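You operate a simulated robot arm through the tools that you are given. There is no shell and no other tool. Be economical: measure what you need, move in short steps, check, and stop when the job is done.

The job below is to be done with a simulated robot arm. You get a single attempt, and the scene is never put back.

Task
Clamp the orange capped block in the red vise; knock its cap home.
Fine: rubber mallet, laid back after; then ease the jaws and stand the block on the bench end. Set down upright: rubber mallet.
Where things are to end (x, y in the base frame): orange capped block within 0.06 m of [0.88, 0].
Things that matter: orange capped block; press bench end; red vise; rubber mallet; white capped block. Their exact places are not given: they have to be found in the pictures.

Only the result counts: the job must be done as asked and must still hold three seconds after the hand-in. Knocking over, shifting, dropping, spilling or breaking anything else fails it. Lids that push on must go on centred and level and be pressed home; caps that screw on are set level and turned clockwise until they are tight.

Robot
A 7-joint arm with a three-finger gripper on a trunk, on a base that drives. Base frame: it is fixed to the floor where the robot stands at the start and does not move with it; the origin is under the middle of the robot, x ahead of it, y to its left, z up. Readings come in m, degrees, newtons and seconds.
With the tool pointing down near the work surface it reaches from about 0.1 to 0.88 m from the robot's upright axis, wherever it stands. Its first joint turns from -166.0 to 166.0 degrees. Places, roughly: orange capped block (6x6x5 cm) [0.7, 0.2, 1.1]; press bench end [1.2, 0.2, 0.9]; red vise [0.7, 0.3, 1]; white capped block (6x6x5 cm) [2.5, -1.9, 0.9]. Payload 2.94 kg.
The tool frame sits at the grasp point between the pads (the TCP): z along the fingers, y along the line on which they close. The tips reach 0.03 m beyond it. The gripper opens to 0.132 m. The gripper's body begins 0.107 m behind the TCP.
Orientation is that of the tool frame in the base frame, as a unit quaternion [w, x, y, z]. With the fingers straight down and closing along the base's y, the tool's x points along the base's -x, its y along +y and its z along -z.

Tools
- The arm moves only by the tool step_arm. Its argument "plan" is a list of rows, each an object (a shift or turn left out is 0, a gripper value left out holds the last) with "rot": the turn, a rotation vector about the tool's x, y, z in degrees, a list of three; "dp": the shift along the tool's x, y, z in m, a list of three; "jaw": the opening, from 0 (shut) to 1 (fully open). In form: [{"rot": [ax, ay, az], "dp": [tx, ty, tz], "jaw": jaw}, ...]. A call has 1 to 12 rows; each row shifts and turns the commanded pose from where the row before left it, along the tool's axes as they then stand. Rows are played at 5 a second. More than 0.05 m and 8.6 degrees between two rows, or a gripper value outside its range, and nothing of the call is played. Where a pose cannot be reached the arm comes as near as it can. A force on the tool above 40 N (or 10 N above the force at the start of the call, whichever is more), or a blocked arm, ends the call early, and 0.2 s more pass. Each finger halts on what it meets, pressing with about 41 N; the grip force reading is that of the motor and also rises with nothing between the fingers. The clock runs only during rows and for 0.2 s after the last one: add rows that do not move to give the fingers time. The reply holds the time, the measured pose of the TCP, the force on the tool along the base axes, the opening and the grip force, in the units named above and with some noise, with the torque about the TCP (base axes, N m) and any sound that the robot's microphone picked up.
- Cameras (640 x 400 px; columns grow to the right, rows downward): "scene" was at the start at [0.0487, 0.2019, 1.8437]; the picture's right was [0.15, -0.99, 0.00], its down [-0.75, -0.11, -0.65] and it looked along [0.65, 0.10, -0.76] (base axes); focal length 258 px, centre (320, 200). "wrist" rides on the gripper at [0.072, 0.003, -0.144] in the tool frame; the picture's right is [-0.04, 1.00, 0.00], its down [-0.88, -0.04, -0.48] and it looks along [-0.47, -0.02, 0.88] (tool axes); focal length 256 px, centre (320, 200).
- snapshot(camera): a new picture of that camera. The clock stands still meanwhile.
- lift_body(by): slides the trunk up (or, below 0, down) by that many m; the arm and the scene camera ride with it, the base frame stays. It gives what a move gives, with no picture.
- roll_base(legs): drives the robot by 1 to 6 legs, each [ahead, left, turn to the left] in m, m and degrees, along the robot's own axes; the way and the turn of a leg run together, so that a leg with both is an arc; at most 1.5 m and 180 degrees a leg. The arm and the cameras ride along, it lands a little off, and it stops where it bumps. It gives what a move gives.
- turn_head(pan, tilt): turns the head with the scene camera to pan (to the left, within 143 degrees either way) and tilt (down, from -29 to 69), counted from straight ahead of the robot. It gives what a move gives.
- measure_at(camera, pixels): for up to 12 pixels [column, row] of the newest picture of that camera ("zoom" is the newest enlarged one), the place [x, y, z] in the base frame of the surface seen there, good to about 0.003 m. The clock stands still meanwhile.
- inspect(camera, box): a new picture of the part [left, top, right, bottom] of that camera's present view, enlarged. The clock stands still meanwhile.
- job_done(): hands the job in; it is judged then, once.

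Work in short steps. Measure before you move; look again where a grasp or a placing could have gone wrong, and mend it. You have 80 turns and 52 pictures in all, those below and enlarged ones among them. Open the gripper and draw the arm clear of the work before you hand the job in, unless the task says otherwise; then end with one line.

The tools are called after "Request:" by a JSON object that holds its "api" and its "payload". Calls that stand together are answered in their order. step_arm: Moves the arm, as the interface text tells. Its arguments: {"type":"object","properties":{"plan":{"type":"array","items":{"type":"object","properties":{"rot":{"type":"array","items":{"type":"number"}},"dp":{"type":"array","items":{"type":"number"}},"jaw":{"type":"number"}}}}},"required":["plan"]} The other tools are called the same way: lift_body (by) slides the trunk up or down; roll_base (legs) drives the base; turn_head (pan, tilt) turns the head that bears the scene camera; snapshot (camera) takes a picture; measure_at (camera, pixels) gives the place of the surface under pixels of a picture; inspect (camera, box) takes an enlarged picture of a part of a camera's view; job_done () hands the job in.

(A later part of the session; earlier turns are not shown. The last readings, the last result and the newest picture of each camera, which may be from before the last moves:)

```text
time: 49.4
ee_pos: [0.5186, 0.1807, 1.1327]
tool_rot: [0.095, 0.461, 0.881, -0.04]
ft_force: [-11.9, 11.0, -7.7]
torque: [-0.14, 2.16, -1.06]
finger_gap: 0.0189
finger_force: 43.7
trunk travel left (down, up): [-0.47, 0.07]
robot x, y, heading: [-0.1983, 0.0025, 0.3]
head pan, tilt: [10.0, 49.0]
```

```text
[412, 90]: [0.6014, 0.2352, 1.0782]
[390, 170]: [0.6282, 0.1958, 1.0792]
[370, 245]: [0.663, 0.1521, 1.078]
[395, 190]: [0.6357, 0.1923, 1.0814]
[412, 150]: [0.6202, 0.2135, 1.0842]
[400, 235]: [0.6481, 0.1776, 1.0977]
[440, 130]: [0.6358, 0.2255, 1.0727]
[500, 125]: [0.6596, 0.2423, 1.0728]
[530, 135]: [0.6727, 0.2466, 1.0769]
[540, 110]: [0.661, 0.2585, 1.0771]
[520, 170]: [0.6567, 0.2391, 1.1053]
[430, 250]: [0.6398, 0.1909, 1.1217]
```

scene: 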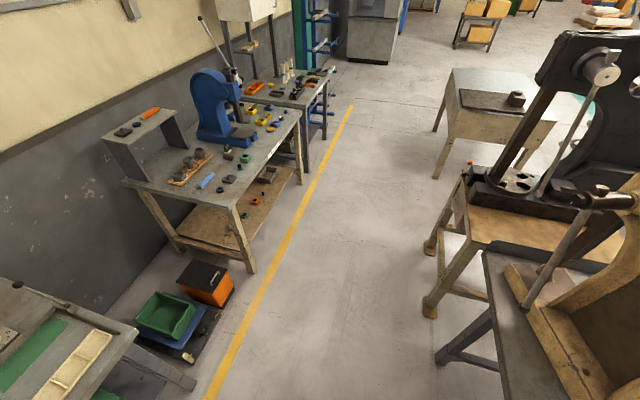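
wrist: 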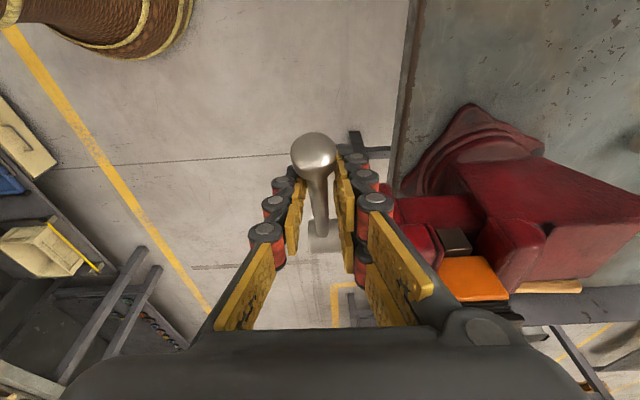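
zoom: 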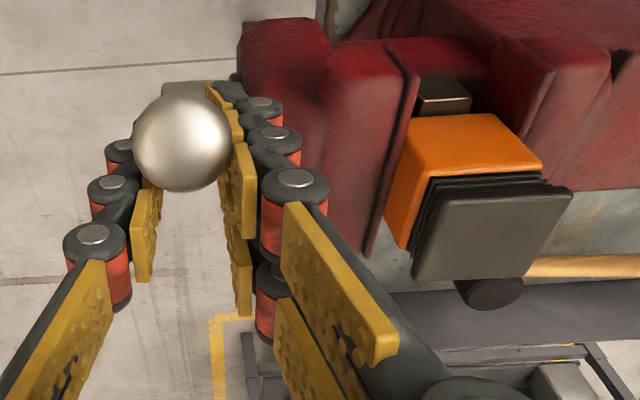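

The jaw rim (s≈0.628) and block face (s≈0.632) are in contact within error. I keep turning to find a definite stall.

Request:
{"api": "step_arm", "payload": {"plan": [{"dp": [-0.0198, 0, -0.0028]}, {"dp": [-0.02, 0, 0]}, {}]}}

```text
time: 50.2
ee_pos: [0.5394, 0.1497, 1.1445]
tool_rot: [0.094, 0.462, 0.881, -0.042]
ft_force: [-0.7, 0.3, 0.0]
torque: [0.01, -0.01, 0.06]
finger_gap: 0.0002
finger_force: 28.7
trunk travel left (down, up): [-0.47, 0.07]
robot x, y, heading: [-0.1961, 0.0013, 0.4]
head pan, tilt: [10.0, 49.0]
```

Slipped off again. See where the bar went.

Request:
{"api": "inspect", "payload": {"camera": "wrist", "box": [180, 20, 640, 320]}}

```text
1.33 times, centred on (410, 170) of wrist
```

zoom: 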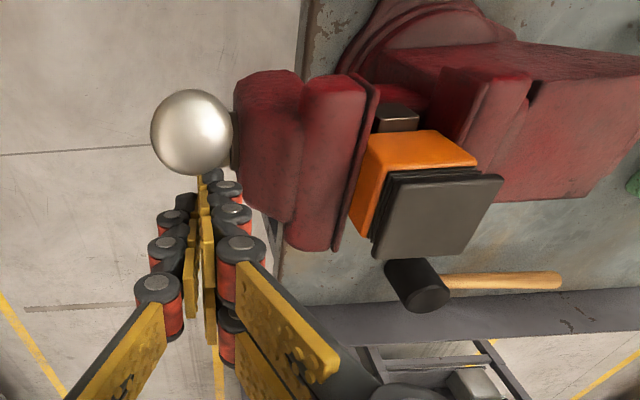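

Request:
{"api": "measure_at", "payload": {"camera": "zoom", "pixels": [[192, 130], [195, 165], [374, 110], [350, 195], [335, 245], [372, 160], [356, 215], [470, 160], [485, 165], [500, 180], [375, 250], [495, 110]]}}

```text
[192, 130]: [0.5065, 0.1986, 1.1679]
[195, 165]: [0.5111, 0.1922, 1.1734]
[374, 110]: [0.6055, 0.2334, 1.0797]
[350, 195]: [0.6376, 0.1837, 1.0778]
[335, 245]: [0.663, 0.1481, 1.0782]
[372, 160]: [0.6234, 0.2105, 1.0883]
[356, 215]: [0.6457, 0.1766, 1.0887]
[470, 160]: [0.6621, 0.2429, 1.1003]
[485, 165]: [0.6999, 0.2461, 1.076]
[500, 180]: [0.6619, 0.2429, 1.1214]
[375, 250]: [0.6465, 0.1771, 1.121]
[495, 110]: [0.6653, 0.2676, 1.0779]
```

The bar stayed at about −244°, so the vise was resisting when the pads slid off. I'll push the bar with closed fingers from its left side instead: over the ball, down on the left, then push right.

Request:
{"api": "step_arm", "payload": {"plan": [{"dp": [-0.0067, 0, -0.0345]}, {"dp": [-0.0067, 0, -0.0345]}, {"dp": [0.0442, 0, -0.0086]}, {"dp": [0.0442, 0, -0.0086]}, {"dp": [0.0076, 0, 0.0393]}, {"dp": [0.0076, 0, 0.0393]}, {}]}}

Request:
{"api": "step_arm", "payload": {"plan": [{"dp": [-0.0098, 0, 0.0019]}, {"dp": [-0.0098, 0, 0.0019]}, {"dp": [-0.0098, 0, 0.0019]}, {"dp": [-0.0098, 0, 0.0019]}, {"dp": [-0.0098, 0, 0.0019]}, {}]}}

```text
time: 51.8
ee_pos: [0.4762, 0.2214, 1.1121]
tool_rot: [0.093, 0.462, 0.881, -0.041]
ft_force: [-0.5, 0.5, -0.3]
torque: [0.01, 0.01, -0.03]
finger_gap: 0.0001
finger_force: 28.9
out of reach, approached as far as the arm can: row 1, 2
trunk travel left (down, up): [-0.47, 0.07]
robot x, y, heading: [-0.1978, 0.0025, 0.1]
head pan, tilt: [10.0, 49.0]
```

```text
time: 53.2
ee_pos: [0.5039, 0.1794, 1.1164]
tool_rot: [0.093, 0.462, 0.881, -0.041]
ft_force: [-0.6, 1.2, 1.2]
torque: [-0.01, -0.02, -0.02]
finger_gap: 0.0003
finger_force: 28.3
trunk travel left (down, up): [-0.47, 0.07]
robot x, y, heading: [-0.1973, 0.0009, -0.0]
head pan, tilt: [10.0, 49.0]
```

Request:
{"api": "snapshot", "payload": {"camera": "wrist"}}

```text
22 pictures are left
```

wrist: 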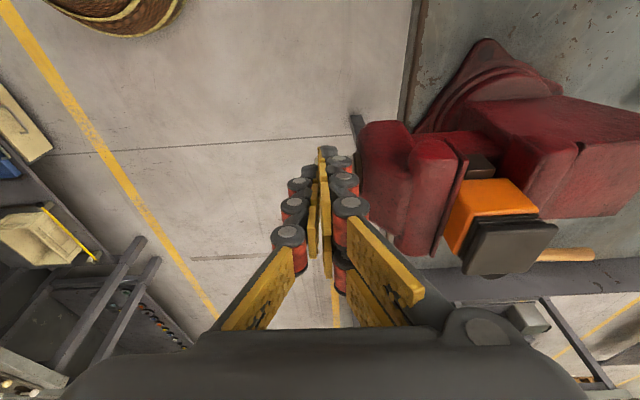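

The bar is hidden just right of the fingers. I re-centre by +12 mm along the screw axis and push right.

Request:
{"api": "step_arm", "payload": {"plan": [{"dp": [0.0098, 0, -0.0019]}, {"dp": [0, 0.012, 0]}, {"dp": [-0.0098, 0, 0.0019]}, {"dp": [-0.0098, 0, 0.0019]}, {"dp": [-0.0098, 0, 0.0019]}, {"dp": [-0.0098, 0, 0.0019]}, {"dp": [-0.0098, 0, 0.0019]}, {}]}}

```text
time: 55.0
ee_pos: [0.5379, 0.1528, 1.1186]
tool_rot: [0.093, 0.461, 0.881, -0.041]
ft_force: [-0.1, 0.0, 0.5]
torque: [0.0, -0.03, 0.0]
finger_gap: 0.0
finger_force: 28.5
trunk travel left (down, up): [-0.47, 0.07]
robot x, y, heading: [-0.1977, -0.0016, 0.2]
head pan, tilt: [10.0, 49.0]
```

No contact, so the bar must be elsewhere. Look with the scene camera.

Request:
{"api": "snapshot", "payload": {"camera": "scene"}}

Request:
{"api": "snapshot", "payload": {"camera": "wrist"}}

```text
21 pictures are left
```

scene: 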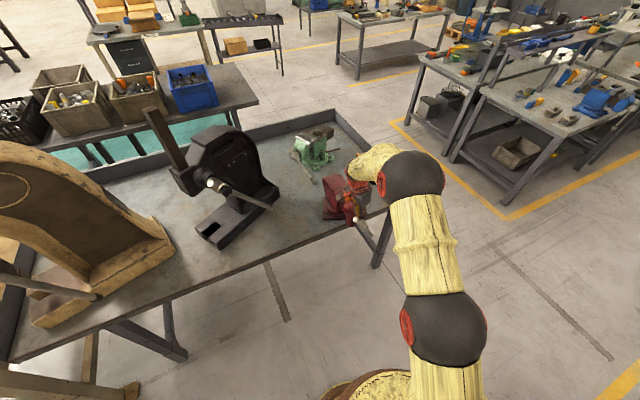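

```text
20 pictures are left
```

wrist: 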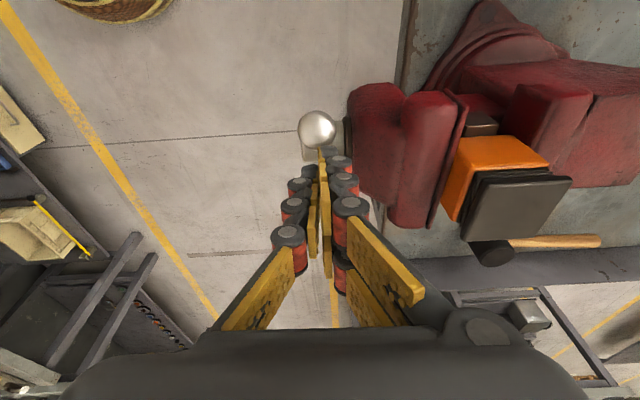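

Request:
{"api": "measure_at", "payload": {"camera": "wrist", "pixels": [[316, 125], [308, 152], [320, 140], [447, 170], [460, 200]]}}

Request:
{"api": "inspect", "payload": {"camera": "scene", "box": [310, 150, 400, 240]}}

```text
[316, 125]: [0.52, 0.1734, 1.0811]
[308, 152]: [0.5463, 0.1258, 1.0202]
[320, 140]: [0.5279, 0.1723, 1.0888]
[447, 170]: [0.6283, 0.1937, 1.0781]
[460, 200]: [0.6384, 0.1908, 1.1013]
```

```text
4.44 times, centred on (355, 195) of scene
```

zoom: 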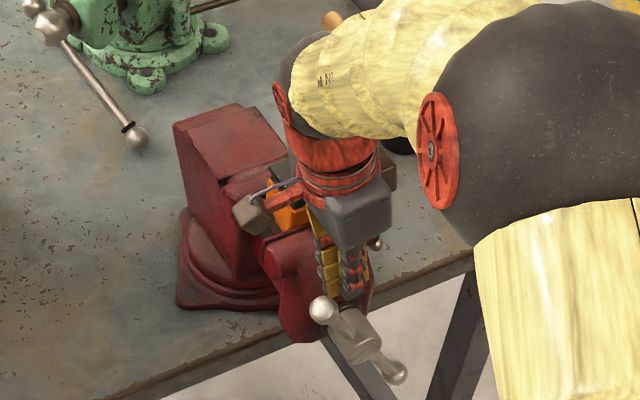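

The bar has slid in its hole: the ball is now only ~0.08 m above the screw, with the longer part at the lower right. I push the upper ball from the left with closed fingers to see if the screw is tight.

Request:
{"api": "step_arm", "payload": {"plan": [{"dp": [-0.0042, 0, -0.0216]}, {"dp": [0.0369, 0, -0.0071]}, {"dp": [0.0369, 0, -0.0071]}, {"dp": [0.0057, 0, 0.0295]}, {"dp": [0.0057, 0, 0.0295]}, {}]}}

Request:
{"api": "step_arm", "payload": {"plan": [{"dp": [-0.0098, 0, 0.0019]}, {"dp": [-0.0098, 0, 0.0019]}, {"dp": [-0.0098, 0, 0.0019]}, {"dp": [-0.0098, 0, 0.0019]}, {"dp": [-0.0098, 0, 0.0019]}, {}]}}

```text
time: 56.4
ee_pos: [0.4982, 0.2146, 1.0788]
tool_rot: [0.094, 0.462, 0.881, -0.04]
ft_force: [0.7, 0.1, 0.1]
torque: [0.0, 0.01, 0.01]
finger_gap: 0.0001
finger_force: 28.9
trunk travel left (down, up): [-0.47, 0.07]
robot x, y, heading: [-0.1986, -0.0032, 0.2]
head pan, tilt: [10.0, 49.0]
```

```text
time: 57.8
ee_pos: [0.5224, 0.1794, 1.0766]
tool_rot: [0.094, 0.461, 0.881, -0.042]
ft_force: [-13.6, 34.0, -9.8]
torque: [0.34, 0.8, 0.06]
finger_gap: 0.0001
finger_force: 28.9
trunk travel left (down, up): [-0.47, 0.07]
robot x, y, heading: [-0.1954, 0.0033, 0.5]
head pan, tilt: [10.0, 49.0]
```

The screw stalls against 36 N with the ball moving no further, so the block is clamped. I'll withdraw the hand, level it, and turn it for the mallet handle, then raise it.

Request:
{"api": "step_arm", "payload": {"plan": [{"dp": [0.0295, 0, -0.0057]}, {"dp": [-0.0057, 0, -0.0295]}, {"dp": [0, -0.045, -0.01]}, {"dp": [0, -0.045, -0.01]}, {"dp": [0, -0.045, -0.01]}, {"rot": [0, 5.4, 0]}, {"rot": [0, 5.4, 0]}, {"dp": [0, -0.02, -0.03]}, {}]}}

Request:
{"api": "step_arm", "payload": {"plan": [{"rot": [0, 0, -8.2], "dp": [0, 0, -0.02]}, {"rot": [0, 0, -8.2], "dp": [0, 0, -0.02]}, {"rot": [0, 0, -8.2], "dp": [0, 0, -0.02]}, {"rot": [0, 0, -8.2], "dp": [0, 0, -0.02]}, {"rot": [0, 0, -8.2]}, {"rot": [0, 0, -8.2]}, {"rot": [0, 0, -8.2]}, {"rot": [0, 0, -8.2]}, {"rot": [0, 0, -8.2]}, {"rot": [0, 0, -8.2]}, {"rot": [0, 0, -8]}, {"jaw": 0.6}]}}

```text
time: 59.8
ee_pos: [0.3748, 0.1191, 1.1645]
tool_rot: [0.073, 0.463, 0.883, -0.031]
ft_force: [1.0, 0.8, 0.3]
torque: [-0.01, 0.04, 0.02]
finger_gap: 0.0002
finger_force: 28.8
out of reach, approached as far as the arm can: row 7
trunk travel left (down, up): [-0.47, 0.07]
robot x, y, heading: [-0.1951, -0.0012, 0.1]
head pan, tilt: [10.0, 49.0]
```

```text
time: 62.4
ee_pos: [0.3257, 0.1351, 1.2002]
tool_rot: [0.036, -0.239, 0.967, -0.074]
ft_force: [0.6, 0.3, 0.0]
torque: [-0.02, -0.03, -0.03]
finger_gap: 0.0248
finger_force: 0.1
out of reach, approached as far as the arm can: row 2, 3, 4, 10, 11
trunk travel left (down, up): [-0.47, 0.07]
robot x, y, heading: [-0.196, 0.0002, 0.1]
head pan, tilt: [10.0, 49.0]
```

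Raise the trunk a bit for clearance, then drive forward 0.43 m, with the hand passing well above the vise.

Request:
{"api": "lift_body", "payload": {"by": 0.06}}

Request:
{"api": "roll_base", "payload": {"legs": [[0.43, 0, 0]]}}

Request:
{"api": "step_arm", "payload": {"plan": [{"dp": [-0.03, 0, 0]}, {"dp": [-0.03, 0, 0]}, {"dp": [-0.03, 0, 0]}, {"dp": [-0.03, 0, 0]}, {}]}}

```text
time: 63.4
ee_pos: [0.3239, 0.1359, 1.259]
tool_rot: [0.035, -0.239, 0.968, -0.074]
ft_force: [0.4, 0.9, -0.1]
torque: [0.03, 0.01, 0.0]
finger_gap: 0.0791
finger_force: 0.1
trunk travel left (down, up): [-0.53, 0.01]
robot x, y, heading: [-0.1955, -0.0001, -0.1]
head pan, tilt: [10.0, 49.0]
```

```text
time: 66.0
ee_pos: [0.7578, 0.1378, 1.2604]
tool_rot: [0.036, -0.239, 0.967, -0.074]
ft_force: [0.2, -0.3, 0.7]
torque: [0.0, 0.04, -0.04]
finger_gap: 0.0793
finger_force: 0.1
trunk travel left (down, up): [-0.53, 0.01]
robot x, y, heading: [0.2343, 0.0005, 0.4]
head pan, tilt: [10.0, 49.0]
```

```text
time: 67.2
ee_pos: [0.8387, 0.1927, 1.2368]
tool_rot: [0.038, -0.24, 0.967, -0.078]
ft_force: [0.2, 0.3, 0.5]
torque: [0.05, 0.0, -0.02]
finger_gap: 0.0795
finger_force: 0.0
out of reach, approached as far as the arm can: row 1, 2, 3, 4
trunk travel left (down, up): [-0.53, 0.01]
robot x, y, heading: [0.2341, 0.0004, 0.4]
head pan, tilt: [10.0, 49.0]
```

Orientation is off by about 12°, with a wrist joint probably near its limit. I'll lower the trunk 0.1 m and apply the correction in small steps.

Request:
{"api": "lift_body", "payload": {"by": -0.1}}

Request:
{"api": "step_arm", "payload": {"plan": [{"rot": [-4.9, 0.7, -3.4], "dp": [-0.02, 0, 0]}, {"rot": [-4.9, 0.8, -3.4], "dp": [-0.02, 0, 0]}, {"dp": [-0.03, 0, 0]}, {}]}}

```text
time: 68.6
ee_pos: [0.8387, 0.1928, 1.1385]
tool_rot: [0.038, -0.241, 0.967, -0.078]
ft_force: [0.1, 0.7, -1.0]
torque: [0.01, 0.0, 0.01]
finger_gap: 0.0791
finger_force: 0.1
trunk travel left (down, up): [-0.43, 0.11]
robot x, y, heading: [0.2342, 0.0004, 0.4]
head pan, tilt: [10.0, 49.0]
```

```text
time: 69.6
ee_pos: [0.8604, 0.2057, 1.1333]
tool_rot: [0.039, -0.243, 0.966, -0.081]
ft_force: [-0.1, -0.2, 0.0]
torque: [-0.03, 0.03, -0.02]
finger_gap: 0.079
finger_force: 0.2
out of reach, approached as far as the arm can: row 1, 2, 3
trunk travel left (down, up): [-0.43, 0.11]
robot x, y, heading: [0.2346, 0.0016, 0.4]
head pan, tilt: [10.0, 49.0]
```

A wrist joint is at its limit for this yaw. Turning the robot itself to face along the mallet handle (about +35°) will fix that. First I swing the arm to the right while unwinding the wrist.

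Request:
{"api": "step_arm", "payload": {"plan": [{"rot": [0, 0, 4], "dp": [0.0077, -0.044, -0.004]}, {"rot": [0, 0, 4], "dp": [0.0077, -0.044, -0.004]}, {"rot": [0, 0, 4], "dp": [0.0077, -0.044, -0.004]}, {"rot": [0, 0, 4], "dp": [0.0077, -0.044, -0.004]}, {"rot": [0, 0, 4], "dp": [0.0077, -0.044, 0]}, {"rot": [0, 0, 4], "dp": [0.0077, -0.044, 0]}, {"rot": [0, 0, 4], "dp": [0.0077, -0.044, 0]}, {"rot": [0, 0, 4], "dp": [0.0077, -0.044, 0]}, {"rot": [0, 0, 4], "dp": [0.0077, -0.044, 0]}, {}]}}

```text
time: 71.8
ee_pos: [0.7957, -0.175, 1.1129]
tool_rot: [0.06, 0.075, 0.993, -0.064]
ft_force: [0.3, 0.4, -0.8]
torque: [-0.03, 0.01, -0.01]
finger_gap: 0.0791
finger_force: 0.0
out of reach, approached as far as the arm can: row 1, 2, 3, 4, 5, 6, 7, 8, 9
trunk travel left (down, up): [-0.43, 0.11]
robot x, y, heading: [0.2374, 0.0008, 0.4]
head pan, tilt: [10.0, 49.0]
```

Level the tool now, away from the bench.

Request:
{"api": "step_arm", "payload": {"plan": [{"rot": [-3.4, 3.7, 0]}, {"rot": [-3.4, 3.7, 0]}, {"rot": [0, 0, 6]}, {}]}}

```text
time: 72.8
ee_pos: [0.7962, -0.174, 1.1131]
tool_rot: [0.063, 0.127, 0.988, -0.061]
ft_force: [0.1, -0.2, 0.6]
torque: [0.0, 0.04, 0.02]
finger_gap: 0.0793
finger_force: 0.1
out of reach, approached as far as the arm can: row 1, 2
trunk travel left (down, up): [-0.43, 0.11]
robot x, y, heading: [0.233, 0.001, 0.5]
head pan, tilt: [10.0, 49.0]
```

A joint is limited in this folded pose, so I extend the arm outward, which should free the wrist, and level again.

Request:
{"api": "step_arm", "payload": {"plan": [{"dp": [-0.04, -0.02, 0.01]}, {"dp": [-0.04, -0.02, 0.01]}, {"dp": [-0.04, -0.02, 0.01]}, {"rot": [-3.4, 3.7, 0]}, {"rot": [-3.4, 3.7, 0]}, {}]}}

Request:
{"api": "snapshot", "payload": {"camera": "scene"}}

```text
time: 74.2
ee_pos: [0.8233, -0.2215, 1.0764]
tool_rot: [0.067, 0.128, 0.987, -0.068]
ft_force: [-0.5, -0.7, 0.3]
torque: [0.01, -0.01, -0.01]
finger_gap: 0.0791
finger_force: 0.0
out of reach, approached as far as the arm can: row 1, 2, 3, 4, 5
trunk travel left (down, up): [-0.43, 0.11]
robot x, y, heading: [0.2385, 0.0041, 0.1]
head pan, tilt: [10.0, 49.0]
```

```text
18 pictures are left
```

scene: 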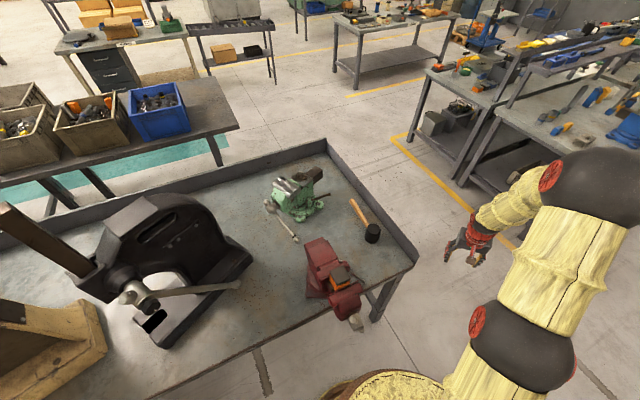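

I measure the arm's joints to understand its posture.

Request:
{"api": "measure_at", "payload": {"camera": "scene", "pixels": [[530, 360], [600, 185], [550, 270], [510, 205], [480, 230], [475, 255], [455, 395], [480, 320], [552, 176]]}}

```text
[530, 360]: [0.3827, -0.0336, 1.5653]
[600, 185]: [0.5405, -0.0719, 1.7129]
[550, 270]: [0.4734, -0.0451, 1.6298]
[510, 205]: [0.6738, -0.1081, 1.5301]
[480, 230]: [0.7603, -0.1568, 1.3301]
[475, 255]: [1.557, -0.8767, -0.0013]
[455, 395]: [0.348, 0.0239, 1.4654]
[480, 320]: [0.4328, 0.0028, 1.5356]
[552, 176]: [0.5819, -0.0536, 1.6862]
```

The measurements fit a flipped wrist: the hand is at the bend limit on the wrong branch. I'll unwind it by pitching the fingers forward through straight, swinging them to the left and then pitching down again, keeping the wrist roughly fixed.

Request:
{"api": "step_arm", "payload": {"plan": [{"rot": [0, -8.5, 0], "dp": [-0.031, 0, 0]}, {"rot": [0, -8.5, 0], "dp": [-0.031, 0, 0]}, {"rot": [0, -8.5, 0], "dp": [-0.031, 0, 0]}, {"rot": [0, -8.5, 0], "dp": [-0.031, 0, 0]}, {"rot": [0, -8.5, 0], "dp": [-0.031, 0, 0]}, {"rot": [0, -8.5, 0], "dp": [-0.031, 0, 0]}, {"rot": [0, -8.5, 0], "dp": [-0.031, 0, 0]}, {}]}}

Request:
{"api": "step_arm", "payload": {"plan": [{"rot": [-7.7, 0, -3.57], "dp": [0, 0.028, 0]}, {"rot": [-7.7, 0, -3.57], "dp": [0, 0.028, 0]}, {"rot": [-7.7, 0, -3.57], "dp": [0, 0.028, 0]}, {"rot": [-7.7, 0, -3.57], "dp": [0, 0.028, 0]}, {"rot": [-7.7, 0, -3.57], "dp": [0, 0.028, 0]}, {"rot": [-7.7, 0, -3.57], "dp": [0, 0.028, 0]}, {"rot": [-7.7, 0, -3.57], "dp": [0, 0.028, 0]}, {"rot": [-7.7, 0, -3.57], "dp": [0, 0.028, 0]}, {"rot": [-7.7, 0, -3.57], "dp": [0, 0.028, 0]}, {}]}}

```text
time: 76.0
ee_pos: [0.9887, -0.2533, 1.1854]
tool_rot: [0.549, 0.077, 0.823, -0.123]
ft_force: [-0.4, -0.1, 0.2]
torque: [0.01, -0.01, -0.02]
finger_gap: 0.0793
finger_force: 0.0
out of reach, approached as far as the arm can: row 5
trunk travel left (down, up): [-0.43, 0.11]
robot x, y, heading: [0.2345, 0.0007, 0.2]
head pan, tilt: [10.0, 49.0]
```

```text
time: 78.2
ee_pos: [0.9088, -0.0361, 1.1575]
tool_rot: [0.442, -0.463, 0.735, 0.225]
ft_force: [-0.3, 0.0, -0.5]
torque: [0.0, 0.03, 0.02]
finger_gap: 0.0791
finger_force: 0.0
trunk travel left (down, up): [-0.43, 0.11]
robot x, y, heading: [0.2328, 0.0041, 0.5]
head pan, tilt: [10.0, 49.0]
```

That swept freely. Now pitch the fingers down to vertical.

Request:
{"api": "step_arm", "payload": {"plan": [{"rot": [0, 8.4, 0], "dp": [0.031, 0, 0]}, {"rot": [0, 8.4, 0], "dp": [0.031, 0, 0]}, {"rot": [0, 8.4, 0], "dp": [0.031, 0, 0]}, {"rot": [0, 8.4, 0], "dp": [0.031, 0, 0]}, {"rot": [0, 8.4, 0], "dp": [0.031, 0, 0]}, {"rot": [0, 8.4, 0], "dp": [0.031, 0, 0]}, {"rot": [0, 8.4, 0], "dp": [0.031, 0, 0]}, {}]}}

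```text
time: 80.0
ee_pos: [0.8414, -0.1687, 1.0394]
tool_rot: [0.077, -0.512, 0.856, 0.0]
ft_force: [0.5, 0.1, -0.5]
torque: [-0.02, 0.01, -0.01]
finger_gap: 0.0791
finger_force: 0.1
out of reach, approached as far as the arm can: row 7
trunk travel left (down, up): [-0.43, 0.11]
robot x, y, heading: [0.2333, 0.0029, 0.5]
head pan, tilt: [10.0, 49.0]
```

Only the last row was limited. Now rotate to the mallet-handle yaw (−34.7°) and level.

Request:
{"api": "step_arm", "payload": {"plan": [{"rot": [-0.66, 2.1, 6.75], "dp": [0, 0, -0.02]}, {"rot": [-0.66, 2.1, 6.75], "dp": [0, 0, -0.02]}, {"rot": [-0.66, 2.1, 6.75], "dp": [0, 0, -0.02]}, {"rot": [-0.66, 2.1, 6.75], "dp": [0, 0, -0.02]}, {}]}}

```text
time: 81.2
ee_pos: [0.8138, -0.151, 1.029]
tool_rot: [0.099, -0.435, 0.895, -0.014]
ft_force: [-0.1, 0.4, -0.3]
torque: [0.03, -0.02, -0.01]
finger_gap: 0.0792
finger_force: 0.0
out of reach, approached as far as the arm can: row 1, 2, 3, 4
trunk travel left (down, up): [-0.43, 0.11]
robot x, y, heading: [0.2368, -0.0027, 0.3]
head pan, tilt: [10.0, 49.0]
```

The wrist swung round to the mirror side instead of passing through straight. I look at the forearm to aim the straight-through pass exactly.

Request:
{"api": "snapshot", "payload": {"camera": "scene"}}

```text
17 pictures are left
```

scene: 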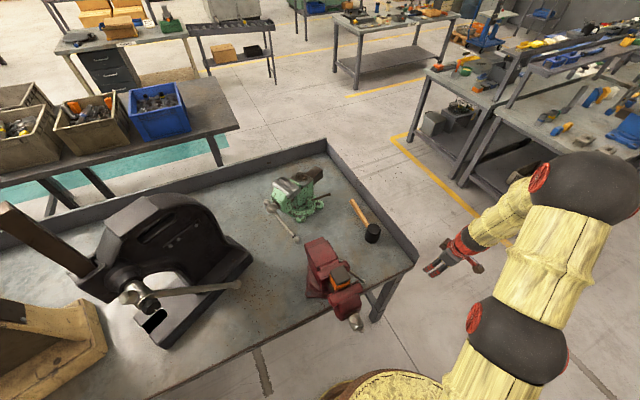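

Request:
{"api": "measure_at", "payload": {"camera": "scene", "pixels": [[538, 180], [520, 205], [495, 228], [472, 240], [460, 245], [444, 265], [580, 190], [510, 225], [430, 268]]}}

```text
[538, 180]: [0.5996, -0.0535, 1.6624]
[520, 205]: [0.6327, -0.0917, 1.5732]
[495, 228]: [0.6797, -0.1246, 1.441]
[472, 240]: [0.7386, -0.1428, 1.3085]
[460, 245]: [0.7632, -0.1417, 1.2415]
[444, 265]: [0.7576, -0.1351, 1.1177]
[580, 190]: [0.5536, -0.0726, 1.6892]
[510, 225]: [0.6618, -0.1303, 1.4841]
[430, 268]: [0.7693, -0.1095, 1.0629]
```

I run a straight-through pass toward forward-right, sweep to the right, then pitch down, as one batch in free space right of the bench.

Request:
{"api": "step_arm", "payload": {"plan": [{"rot": [8.45, 0.97, 0], "dp": [0.0035, -0.031, 0]}, {"rot": [8.45, 0.97, 0], "dp": [0.0035, -0.031, 0]}, {"rot": [8.45, 0.97, 0], "dp": [0.0035, -0.031, 0]}, {"rot": [8.45, 0.97, 0], "dp": [0.0035, -0.031, 0]}, {"rot": [8.45, 0.97, 0], "dp": [0.0035, -0.031, 0]}, {"rot": [8.45, 0.97, 0], "dp": [0.0035, -0.031, 0]}, {"rot": [8.45, 0.97, 0], "dp": [0.0035, -0.031, 0]}]}}

Request:
{"api": "step_arm", "payload": {"plan": [{"rot": [0.5, 7.6, 3.5], "dp": [0.028, -0.002, 0]}, {"rot": [0.5, 7.6, 3.5], "dp": [0.028, -0.002, 0]}, {"rot": [0.5, 7.6, 3.5], "dp": [0.028, -0.002, 0]}, {"rot": [0.5, 7.6, 3.5], "dp": [0.028, -0.002, 0]}, {"rot": [0.5, 7.6, 3.5], "dp": [0.028, -0.002, 0]}, {"rot": [0.5, 7.6, 3.5], "dp": [0.028, -0.002, 0]}, {"rot": [0.5, 7.6, 3.5], "dp": [0.028, -0.002, 0]}, {"rot": [0.5, 7.6, 3.5], "dp": [0.028, -0.002, 0]}]}}

Request:
{"api": "step_arm", "payload": {"plan": [{"rot": [-8.4, 0.56, 0], "dp": [0.002, 0.031, 0]}, {"rot": [-8.4, 0.56, 0], "dp": [0.002, 0.031, 0]}, {"rot": [-8.4, 0.56, 0], "dp": [0.002, 0.031, 0]}, {"rot": [-8.4, 0.56, 0], "dp": [0.002, 0.031, 0]}, {"rot": [-8.4, 0.56, 0], "dp": [0.002, 0.031, 0]}, {"rot": [-8.4, 0.56, 0], "dp": [0.002, 0.031, 0]}, {"rot": [-8.4, 0.56, 0], "dp": [0.002, 0.031, 0]}, {}]}}

```text
time: 82.8
ee_pos: [0.848, -0.2788, 1.0779]
tool_rot: [0.189, -0.333, 0.794, -0.472]
ft_force: [0.1, 0.0, -0.9]
torque: [-0.02, 0.0, -0.05]
finger_gap: 0.0789
finger_force: 0.1
out of reach, approached as far as the arm can: row 1
trunk travel left (down, up): [-0.43, 0.11]
robot x, y, heading: [0.236, 0.0001, 0.4]
head pan, tilt: [10.0, 49.0]
```

```text
time: 84.6
ee_pos: [0.6498, -0.3419, 1.0994]
tool_rot: [-0.122, 0.148, 0.817, -0.543]
ft_force: [-0.1, 0.0, 0.1]
torque: [-0.02, 0.01, 0.0]
finger_gap: 0.0791
finger_force: 0.0
trunk travel left (down, up): [-0.43, 0.11]
robot x, y, heading: [0.2343, -0.0012, 0.2]
head pan, tilt: [10.0, 49.0]
```

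```text
time: 86.4
ee_pos: [0.6914, -0.1916, 0.9603]
tool_rot: [-0.059, 0.206, 0.975, -0.066]
ft_force: [0.0, 0.6, 0.2]
torque: [-0.02, -0.03, -0.01]
finger_gap: 0.0794
finger_force: 0.0
trunk travel left (down, up): [-0.43, 0.11]
robot x, y, heading: [0.2347, 0.0026, 0.2]
head pan, tilt: [10.0, 49.0]
```

The wrist is free again, with nothing out of reach. Raise, turn to the handle yaw, and move above the mallet handle.

Request:
{"api": "step_arm", "payload": {"plan": [{"dp": [0, 0, -0.045]}, {"dp": [0, 0, -0.045]}, {"dp": [0, 0, -0.045]}, {"rot": [-0.68, -1.14, -7.29]}, {"rot": [-0.68, -1.14, -7.29]}, {"rot": [-0.68, -1.14, -7.29]}, {"rot": [-0.68, -1.14, -7.29]}, {"rot": [-0.68, -1.14, -7.29]}, {"rot": [-0.68, -1.14, -7.29]}, {"rot": [-0.68, -1.14, -7.29]}, {"rot": [-0.68, -1.14, -7.29]}]}}

Request:
{"api": "step_arm", "payload": {"plan": [{"dp": [-0.0448, 0.0067, 0]}, {"dp": [-0.0448, 0.0067, 0]}, {"dp": [-0.0448, 0.0067, 0]}, {"dp": [-0.0448, 0.0067, 0]}, {"dp": [-0.0448, 0.0067, 0]}, {"dp": [-0.0448, 0.0067, 0]}, {"dp": [-0.0448, 0.0067, 0]}, {"dp": [-0.0448, 0.0067, 0]}, {"dp": [-0.0448, 0.0067, 0]}, {}]}}

Request:
{"api": "snapshot", "payload": {"camera": "wrist"}}

```text
time: 88.8
ee_pos: [0.7101, -0.1772, 1.0935]
tool_rot: [-0.001, -0.299, 0.954, 0.0]
ft_force: [-0.2, 0.3, 0.1]
torque: [0.04, 0.02, -0.02]
finger_gap: 0.079
finger_force: 0.0
trunk travel left (down, up): [-0.43, 0.11]
robot x, y, heading: [0.2344, 0.0003, 0.5]
head pan, tilt: [10.0, 49.0]
```

```text
time: 91.0
ee_pos: [1.0106, 0.0997, 1.0954]
tool_rot: [-0.002, -0.298, 0.955, -0.001]
ft_force: [0.0, -0.3, 1.0]
torque: [0.04, -0.04, 0.03]
finger_gap: 0.079
finger_force: 0.1
trunk travel left (down, up): [-0.43, 0.11]
robot x, y, heading: [0.2347, 0.004, 0.3]
head pan, tilt: [10.0, 49.0]
```

```text
16 pictures are left
```

wrist: 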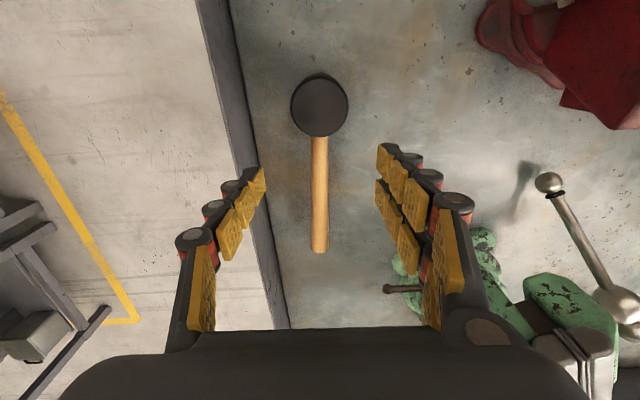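

The mallet is centred (handle column ~320), with the head centre ≈3 cm behind the TCP. I step 2.5 cm along the handle, descend, grip, lift, carry it above the block at safe height and check.

Request:
{"api": "step_arm", "payload": {"plan": [{"dp": [-0.0255, 0, 0.045]}, {"dp": [0, 0, 0.045]}, {"dp": [0, 0, 0.045]}, {"dp": [0, 0, 0.045]}, {}, {"jaw": 0}, {}, {}, {}, {}, {}, {}]}}

Request:
{"api": "step_arm", "payload": {"plan": [{"dp": [0, 0, -0.02]}, {"dp": [0, 0, -0.045]}, {"dp": [0, 0, -0.045]}, {"dp": [0, 0, -0.045]}, {"dp": [0, 0, -0.045]}, {"dp": [0, 0, -0.045]}, {"dp": [0, 0, -0.045]}, {"dp": [0, 0, -0.045]}, {}]}}

Request:
{"api": "step_arm", "payload": {"plan": [{"dp": [0.025, 0.0362, 0]}, {"dp": [0.025, 0.0362, 0]}, {"dp": [0.025, 0.0362, 0]}, {"dp": [0.025, 0.0362, 0]}, {"dp": [0.025, 0.0362, 0]}, {"dp": [0.025, 0.0362, 0]}, {"dp": [0.025, 0.0362, 0]}, {"dp": [0.025, 0.0362, 0]}, {}]}}

Request:
{"api": "snapshot", "payload": {"camera": "wrist"}}

Request:
{"api": "inspect", "payload": {"camera": "scene", "box": [250, 130, 430, 340]}}

```text
refused: row 1 steps farther than a row can; nothing moved
```

```text
time: 93.0
ee_pos: [1.0067, 0.1029, 1.4282]
tool_rot: [-0.002, -0.298, 0.955, 0.0]
ft_force: [-0.3, 0.1, -0.2]
torque: [0.03, -0.01, 0.01]
finger_gap: 0.079
finger_force: 0.0
trunk travel left (down, up): [-0.43, 0.11]
robot x, y, heading: [0.2354, -0.0025, 0.5]
head pan, tilt: [10.0, 49.0]
```

```text
time: 95.0
ee_pos: [0.677, 0.2283, 1.4264]
tool_rot: [-0.001, -0.297, 0.955, 0.001]
ft_force: [1.5, 0.3, 0.9]
torque: [0.0, 0.01, 0.0]
finger_gap: 0.0791
finger_force: 0.1
trunk travel left (down, up): [-0.43, 0.11]
robot x, y, heading: [0.2349, -0.0001, 0.2]
head pan, tilt: [10.0, 49.0]
```

```text
15 pictures are left
```

wrist: 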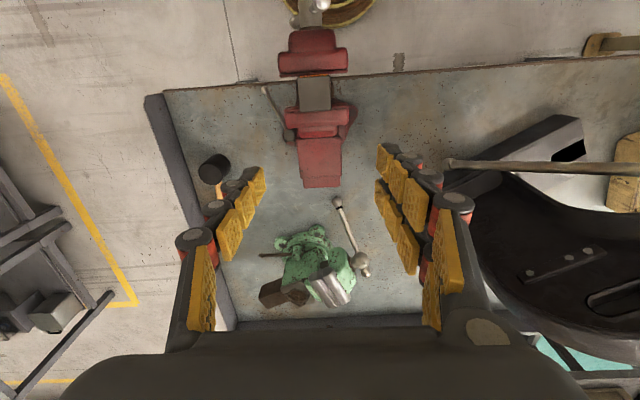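

```text
1.90 times, centred on (340, 235) of scene
```

zoom: 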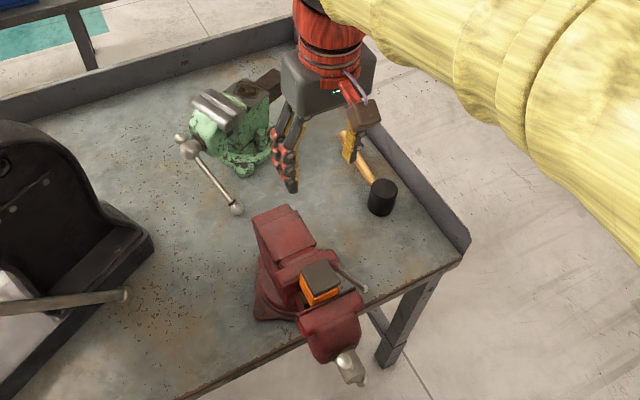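

Row 1 was slightly too long, so the grip was skipped and the rest moved empty, with no harm done. Go back above the handle, descend, grip, lift and carry.

Request:
{"api": "step_arm", "payload": {"plan": [{"dp": [-0.0283, -0.037, 0]}, {"dp": [-0.0283, -0.037, 0]}, {"dp": [-0.0283, -0.037, 0]}, {"dp": [-0.0283, -0.037, 0]}, {"dp": [-0.0283, -0.037, 0]}, {"dp": [-0.0283, -0.037, 0]}, {"dp": [-0.0283, -0.037, 0]}, {"dp": [-0.0283, -0.037, 0]}, {"dp": [0, 0, 0.045]}, {"dp": [0, 0, 0.045]}, {"dp": [0, 0, 0.045]}, {"dp": [0, 0, 0.045]}]}}

Request:
{"api": "step_arm", "payload": {"plan": [{"dp": [0, 0, 0.045]}, {"dp": [0, 0, 0.045]}, {"dp": [0, 0, 0.045]}, {"dp": [0, 0, 0.045]}, {"dp": [0, 0, 0.045]}, {"dp": [0, 0, 0.045]}, {"dp": [0, 0, 0.045]}, {"dp": [0, 0, 0.016]}, {}]}}

Request:
{"api": "step_arm", "payload": {"plan": [{"jaw": 0}, {}, {}, {}, {}, {}, {}]}}

Request:
{"api": "step_arm", "payload": {"plan": [{"dp": [0, 0, -0.02]}, {"dp": [0, 0, -0.04]}, {"dp": [0, 0, -0.045]}, {"dp": [0, 0, -0.045]}, {"dp": [0, 0, -0.045]}, {"dp": [0, 0, -0.045]}, {"dp": [0, 0, -0.045]}, {"dp": [0, 0, -0.045]}, {}]}}

Request:
{"api": "snapshot", "payload": {"camera": "wrist"}}

```text
time: 97.6
ee_pos: [1.0335, 0.1096, 1.2451]
tool_rot: [-0.001, -0.297, 0.955, 0.0]
ft_force: [1.3, 0.2, 0.7]
torque: [0.0, 0.06, -0.02]
finger_gap: 0.0789
finger_force: 0.0
trunk travel left (down, up): [-0.43, 0.11]
robot x, y, heading: [0.2344, 0.0059, 0.1]
head pan, tilt: [10.0, 49.0]
```

```text
time: 99.6
ee_pos: [1.0333, 0.109, 0.9159]
tool_rot: [-0.001, -0.297, 0.955, 0.0]
ft_force: [-0.4, 0.3, 0.1]
torque: [-0.01, 0.0, 0.04]
finger_gap: 0.079
finger_force: 0.0
trunk travel left (down, up): [-0.43, 0.11]
robot x, y, heading: [0.234, 0.0024, 0.4]
head pan, tilt: [10.0, 49.0]
```

```text
time: 101.2
ee_pos: [1.0333, 0.1105, 0.9166]
tool_rot: [-0.002, -0.297, 0.955, 0.0]
ft_force: [-1.8, 2.7, 0.3]
torque: [0.02, 0.05, -0.1]
finger_gap: 0.0244
finger_force: 40.7
trunk travel left (down, up): [-0.43, 0.11]
robot x, y, heading: [0.2365, -0.0015, -0.2]
head pan, tilt: [10.0, 49.0]
```

```text
time: 103.2
ee_pos: [1.0313, 0.1123, 1.2459]
tool_rot: [-0.001, -0.297, 0.955, 0.0]
ft_force: [-1.2, 0.2, -1.1]
torque: [0.02, 0.0, 0.02]
finger_gap: 0.0
finger_force: 28.7
trunk travel left (down, up): [-0.43, 0.11]
robot x, y, heading: [0.2362, -0.0009, 0.2]
head pan, tilt: [10.0, 49.0]
```

```text
13 pictures are left
```

wrist: 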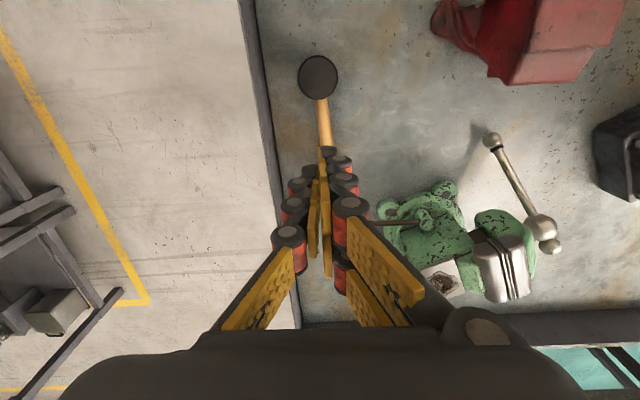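

The handle slipped out, and the mallet is still standing. I'll grip the mallet by its head instead (sturdier, and the face stays 2.4 cm below the fingertips), carry it over the cap and strike; the fingertips stay above the cap either way.

Request:
{"api": "step_arm", "payload": {"plan": [{"jaw": 0.65}, {"dp": [0.0265, 0, 0]}, {"dp": [0.0265, 0, 0]}, {}, {}, {"dp": [0, 0, 0.045]}, {"dp": [0, 0, 0.045]}, {"dp": [0, 0, 0.045]}, {"dp": [0, 0, 0.045]}, {"dp": [0, 0, 0.045]}, {"dp": [0, 0, 0.045]}, {"dp": [0, 0, 0.045]}]}}

Request:
{"api": "step_arm", "payload": {"plan": [{"dp": [0, 0, 0.006]}, {"jaw": 0}, {}, {}, {}, {}, {}, {"dp": [0, 0, -0.03]}, {"dp": [0, 0, -0.045]}, {"dp": [0, 0, -0.045]}, {"dp": [0, 0, -0.045]}, {"dp": [0, 0, -0.045]}]}}

Request:
{"api": "step_arm", "payload": {"plan": [{"dp": [0, 0, -0.045]}, {"dp": [0, 0, -0.045]}, {"dp": [0, 0, -0.025]}, {"dp": [0.02525, 0.0365, 0]}, {"dp": [0.02525, 0.0365, 0]}, {"dp": [0.02525, 0.0365, 0]}, {"dp": [0.02525, 0.0365, 0]}, {"dp": [0.02525, 0.0365, 0]}, {"dp": [0.02525, 0.0365, 0]}, {"dp": [0.02525, 0.0365, 0]}, {"dp": [0.02525, 0.0365, 0]}, {}]}}

Request:
{"api": "snapshot", "payload": {"camera": "wrist"}}

Request:
{"api": "inspect", "payload": {"camera": "scene", "box": [270, 160, 430, 320]}}

```text
time: 105.8
ee_pos: [0.9906, 0.0819, 0.9292]
tool_rot: [-0.001, -0.298, 0.955, -0.001]
ft_force: [0.7, -0.3, 0.4]
torque: [0.0, 0.1, -0.03]
finger_gap: 0.0857
finger_force: 0.1
trunk travel left (down, up): [-0.43, 0.11]
robot x, y, heading: [0.2357, 0.0032, 0.4]
head pan, tilt: [10.0, 49.0]
```

```text
time: 108.4
ee_pos: [0.9892, 0.0817, 1.1349]
tool_rot: [-0.003, -0.297, 0.955, 0.001]
ft_force: [-0.6, 0.1, -4.3]
torque: [-0.07, -0.02, -0.03]
finger_gap: 0.0614
finger_force: 41.2
trunk travel left (down, up): [-0.43, 0.11]
robot x, y, heading: [0.236, -0.0015, 0.2]
head pan, tilt: [10.0, 49.0]
```

```text
time: 111.0
ee_pos: [0.6554, 0.2086, 1.2455]
tool_rot: [-0.002, -0.297, 0.955, -0.001]
ft_force: [0.9, -0.3, -3.8]
torque: [-0.07, 0.1, 0.01]
finger_gap: 0.0614
finger_force: 41.1
trunk travel left (down, up): [-0.43, 0.11]
robot x, y, heading: [0.2351, 0.0028, 0.2]
head pan, tilt: [10.0, 49.0]
```

```text
12 pictures are left
```

wrist: 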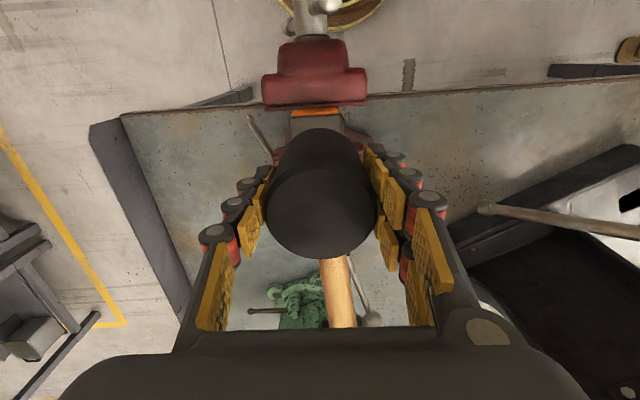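

```text
2.50 times, centred on (350, 240) of scene
```

zoom: 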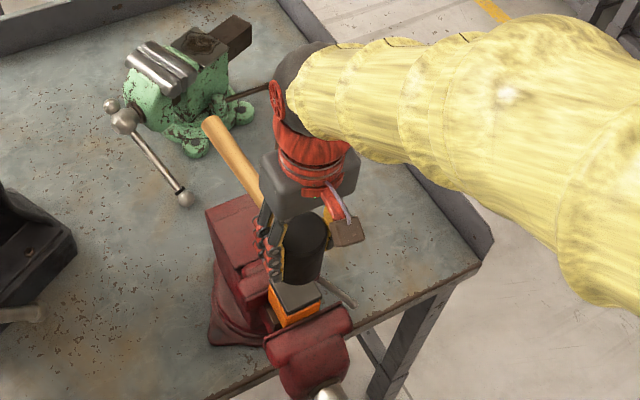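

The mallet head is held firmly right above the cap. Now strike several times and look.

Request:
{"api": "step_arm", "payload": {"plan": [{"dp": [0, 0, 0.03]}, {"dp": [0, 0, 0.05]}, {"dp": [0, 0, 0.03]}, {}]}}

Request:
{"api": "step_arm", "payload": {"plan": [{"dp": [0, 0, -0.045]}, {"dp": [0, 0, -0.02]}, {"dp": [0, 0, 0.05]}, {"dp": [0, 0, 0.05]}, {}]}}

Request:
{"api": "step_arm", "payload": {"plan": [{"dp": [0, 0, -0.045]}, {"dp": [0, 0, -0.02]}, {"dp": [0, 0, 0.05]}, {"dp": [0, 0, 0.05]}, {}]}}

Request:
{"api": "step_arm", "payload": {"plan": [{"dp": [0, 0, -0.045]}, {"dp": [0, 0, -0.02]}, {"dp": [0, 0, 0.05]}, {"dp": [0, 0, 0.05]}, {}]}}

Request:
{"api": "step_arm", "payload": {"plan": [{"dp": [0, 0, -0.045]}, {"dp": [0, 0, -0.045]}, {}]}}

Request:
{"api": "inspect", "payload": {"camera": "scene", "box": [300, 210, 380, 290]}}

```text
time: 111.6
ee_pos: [0.6573, 0.2062, 1.1716]
tool_rot: [-0.001, -0.298, 0.955, 0.0]
ft_force: [-3.0, 0.1, 3.5]
torque: [0.1, 0.14, 0.03]
finger_gap: 0.0611
finger_force: 41.5
trunk travel left (down, up): [-0.43, 0.11]
robot x, y, heading: [0.236, 0.0028, 0.1]
head pan, tilt: [10.0, 49.0]
stopped in row 3: the force on the tool passed its limit at 44 N (the readings are from after the stop); the commanded pose is now the measured one
```

```text
time: 112.5
ee_pos: [0.6598, 0.2085, 1.1654]
tool_rot: [0.001, -0.297, 0.955, 0.0]
ft_force: [-1.3, -0.9, 1.3]
torque: [0.1, 0.15, 0.07]
finger_gap: 0.0613
finger_force: 40.7
trunk travel left (down, up): [-0.43, 0.11]
robot x, y, heading: [0.2354, 0.0048, 0.5]
head pan, tilt: [10.0, 49.0]
stopped in row 4: the force on the tool passed its limit at 56 N (the readings are from after the stop); the commanded pose is now the measured one
```

```text
time: 113.5
ee_pos: [0.6609, 0.2102, 1.1589]
tool_rot: [0.0, -0.297, 0.955, 0.002]
ft_force: [-2.0, -0.5, 0.4]
torque: [0.06, 0.19, 0.11]
finger_gap: 0.0613
finger_force: 40.3
trunk travel left (down, up): [-0.43, 0.11]
robot x, y, heading: [0.2356, 0.0033, 0.5]
head pan, tilt: [10.0, 49.0]
stopped in row 4: the force on the tool passed its limit at 55 N (the readings are from after the stop); the commanded pose is now the measured one
```

```text
time: 114.5
ee_pos: [0.6636, 0.2119, 1.1398]
tool_rot: [0.01, -0.296, 0.955, 0.002]
ft_force: [-16.4, -10.8, 27.3]
torque: [-0.1, 0.43, 0.04]
finger_gap: 0.0614
finger_force: 40.8
trunk travel left (down, up): [-0.43, 0.11]
robot x, y, heading: [0.2358, 0.004, 0.2]
head pan, tilt: [10.0, 49.0]
stopped in row 5: the force on the tool passed its limit at 130 N (the readings are from after the stop); the commanded pose is now the measured one
```

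```text
time: 115.3
ee_pos: [0.6656, 0.2108, 1.2291]
tool_rot: [0.01, -0.297, 0.955, 0.002]
ft_force: [-0.8, 0.1, -4.5]
torque: [-0.07, 0.05, 0.0]
finger_gap: 0.0614
finger_force: 41.6
trunk travel left (down, up): [-0.43, 0.11]
robot x, y, heading: [0.2347, 0.003, -0.3]
head pan, tilt: [10.0, 49.0]
```

```text
5.00 times, centred on (340, 250) of scene
```

zoom: 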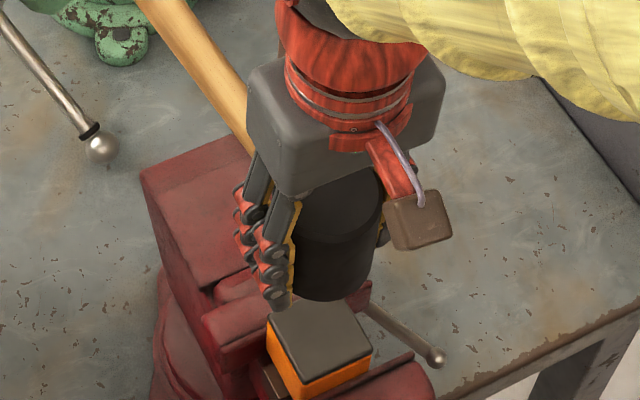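

The cap now sits flush on the block. I carry the mallet back to its spot, set it down standing, release and rise, then move above the vise bar's right side and look.

Request:
{"api": "step_arm", "payload": {"plan": [{"rot": [0, 1.15, 0]}, {"dp": [-0.0241, -0.0363, 0]}, {"dp": [-0.0241, -0.0363, 0]}, {"dp": [-0.0241, -0.0363, 0]}, {"dp": [-0.0241, -0.0363, 0]}, {"dp": [-0.0241, -0.0363, 0]}, {"dp": [-0.0241, -0.0363, 0]}, {"dp": [-0.0241, -0.0363, 0]}, {"dp": [-0.0241, -0.0363, 0]}, {"dp": [0, 0, 0.045]}, {"dp": [0, 0, 0.045]}, {"dp": [0, 0, 0.045]}]}}

Request:
{"api": "step_arm", "payload": {"plan": [{"dp": [0, 0, 0.045]}, {"dp": [0, 0, 0.045]}, {"dp": [0, 0, 0.04]}, {"dp": [0, 0, 0.02]}, {"dp": [0, 0, 0.005]}, {"dp": [0, 0, 0.005]}, {"dp": [0, 0, 0.005]}, {"dp": [0, 0, 0.004]}, {"dp": [0, 0, 0.003]}, {}]}}

Request:
{"api": "step_arm", "payload": {"plan": [{"jaw": 0.65}, {}, {}, {}, {"dp": [0, 0, -0.03]}, {"dp": [0, 0, -0.045]}, {"dp": [0, 0, -0.045]}, {"dp": [0, 0, -0.045]}, {"dp": [0, 0, -0.045]}, {"dp": [0, 0, -0.045]}, {"dp": [0, 0, -0.045]}, {"jaw": 0}]}}

Request:
{"api": "snapshot", "payload": {"camera": "wrist"}}

Request:
{"api": "step_arm", "payload": {"plan": [{"dp": [0.0331, 0.0291, 0]}, {"dp": [0.0331, 0.0291, 0]}, {"dp": [0.0331, 0.0291, 0]}, {"dp": [0.0331, 0.0291, 0]}, {"dp": [0.0331, 0.0291, 0]}, {"dp": [0.0331, 0.0291, 0]}, {"dp": [0.0331, 0.0291, 0]}, {"dp": [0.0331, 0.0291, 0]}, {"dp": [0.0331, 0.0291, 0]}, {"dp": [0.0331, 0.0291, 0]}, {}]}}

Request:
{"api": "inspect", "payload": {"camera": "scene", "box": [290, 190, 430, 330]}}

Request:
{"api": "snapshot", "payload": {"camera": "wrist"}}

```text
time: 118.0
ee_pos: [0.9938, 0.0814, 1.0942]
tool_rot: [0.0, -0.296, 0.955, -0.001]
ft_force: [1.5, -0.2, -2.7]
torque: [-0.06, 0.15, -0.01]
finger_gap: 0.0615
finger_force: 41.2
trunk travel left (down, up): [-0.43, 0.11]
robot x, y, heading: [0.237, -0.002, 0.2]
head pan, tilt: [10.0, 49.0]
```

```text
time: 120.2
ee_pos: [0.9911, 0.0837, 0.9201]
tool_rot: [0.0, -0.296, 0.955, -0.001]
ft_force: [0.2, 0.5, -4.3]
torque: [-0.06, 0.06, -0.01]
finger_gap: 0.0612
finger_force: 40.9
trunk travel left (down, up): [-0.43, 0.11]
robot x, y, heading: [0.2371, 0.0043, 0.3]
head pan, tilt: [10.0, 49.0]
```

```text
time: 122.8
ee_pos: [0.9892, 0.0833, 1.2195]
tool_rot: [0.0, -0.296, 0.955, -0.001]
ft_force: [0.9, 0.4, -0.2]
torque: [-0.01, 0.01, 0.05]
finger_gap: 0.0588
finger_force: 1.3
trunk travel left (down, up): [-0.43, 0.11]
robot x, y, heading: [0.2373, 0.0047, 0.3]
head pan, tilt: [10.0, 49.0]
```

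```text
9 pictures are left
```

wrist: 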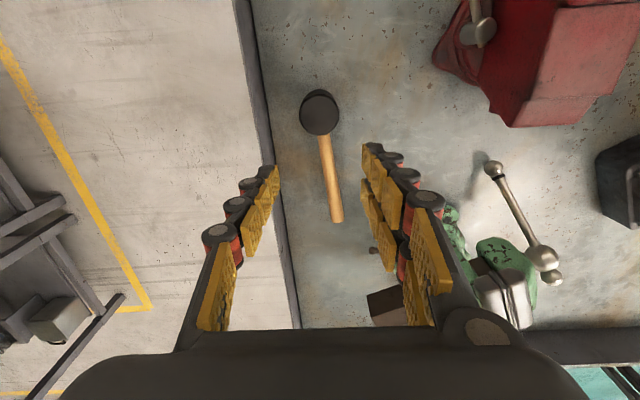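

```text
time: 125.2
ee_pos: [0.55, 0.1351, 1.2216]
tool_rot: [0.001, -0.297, 0.955, 0.0]
ft_force: [0.0, 0.3, -0.2]
torque: [0.02, 0.03, -0.01]
finger_gap: 0.0001
finger_force: 28.5
trunk travel left (down, up): [-0.43, 0.11]
robot x, y, heading: [0.2323, 0.005, 0.4]
head pan, tilt: [10.0, 49.0]
```

```text
2.86 times, centred on (360, 260) of scene
```

zoom: 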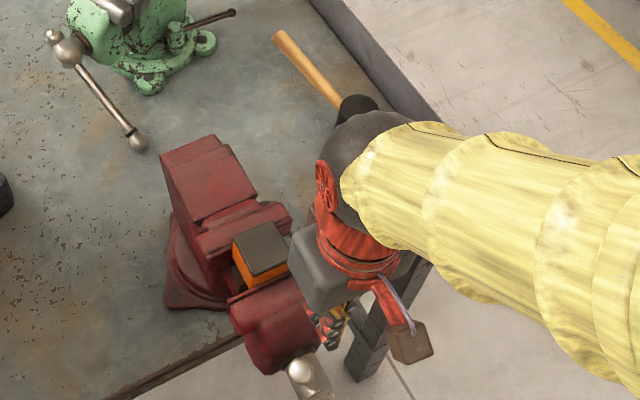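

```text
7 pictures are left
5 turns are left
```

wrist: 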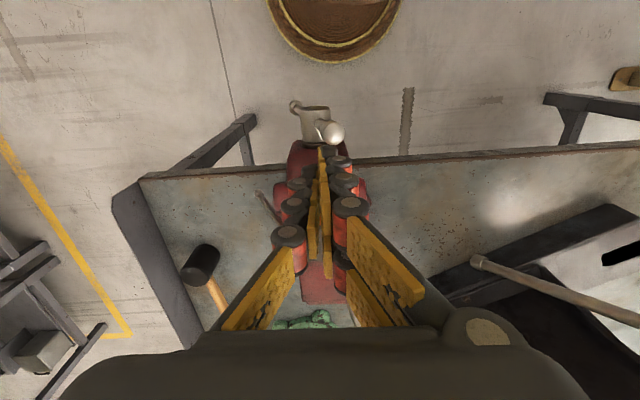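

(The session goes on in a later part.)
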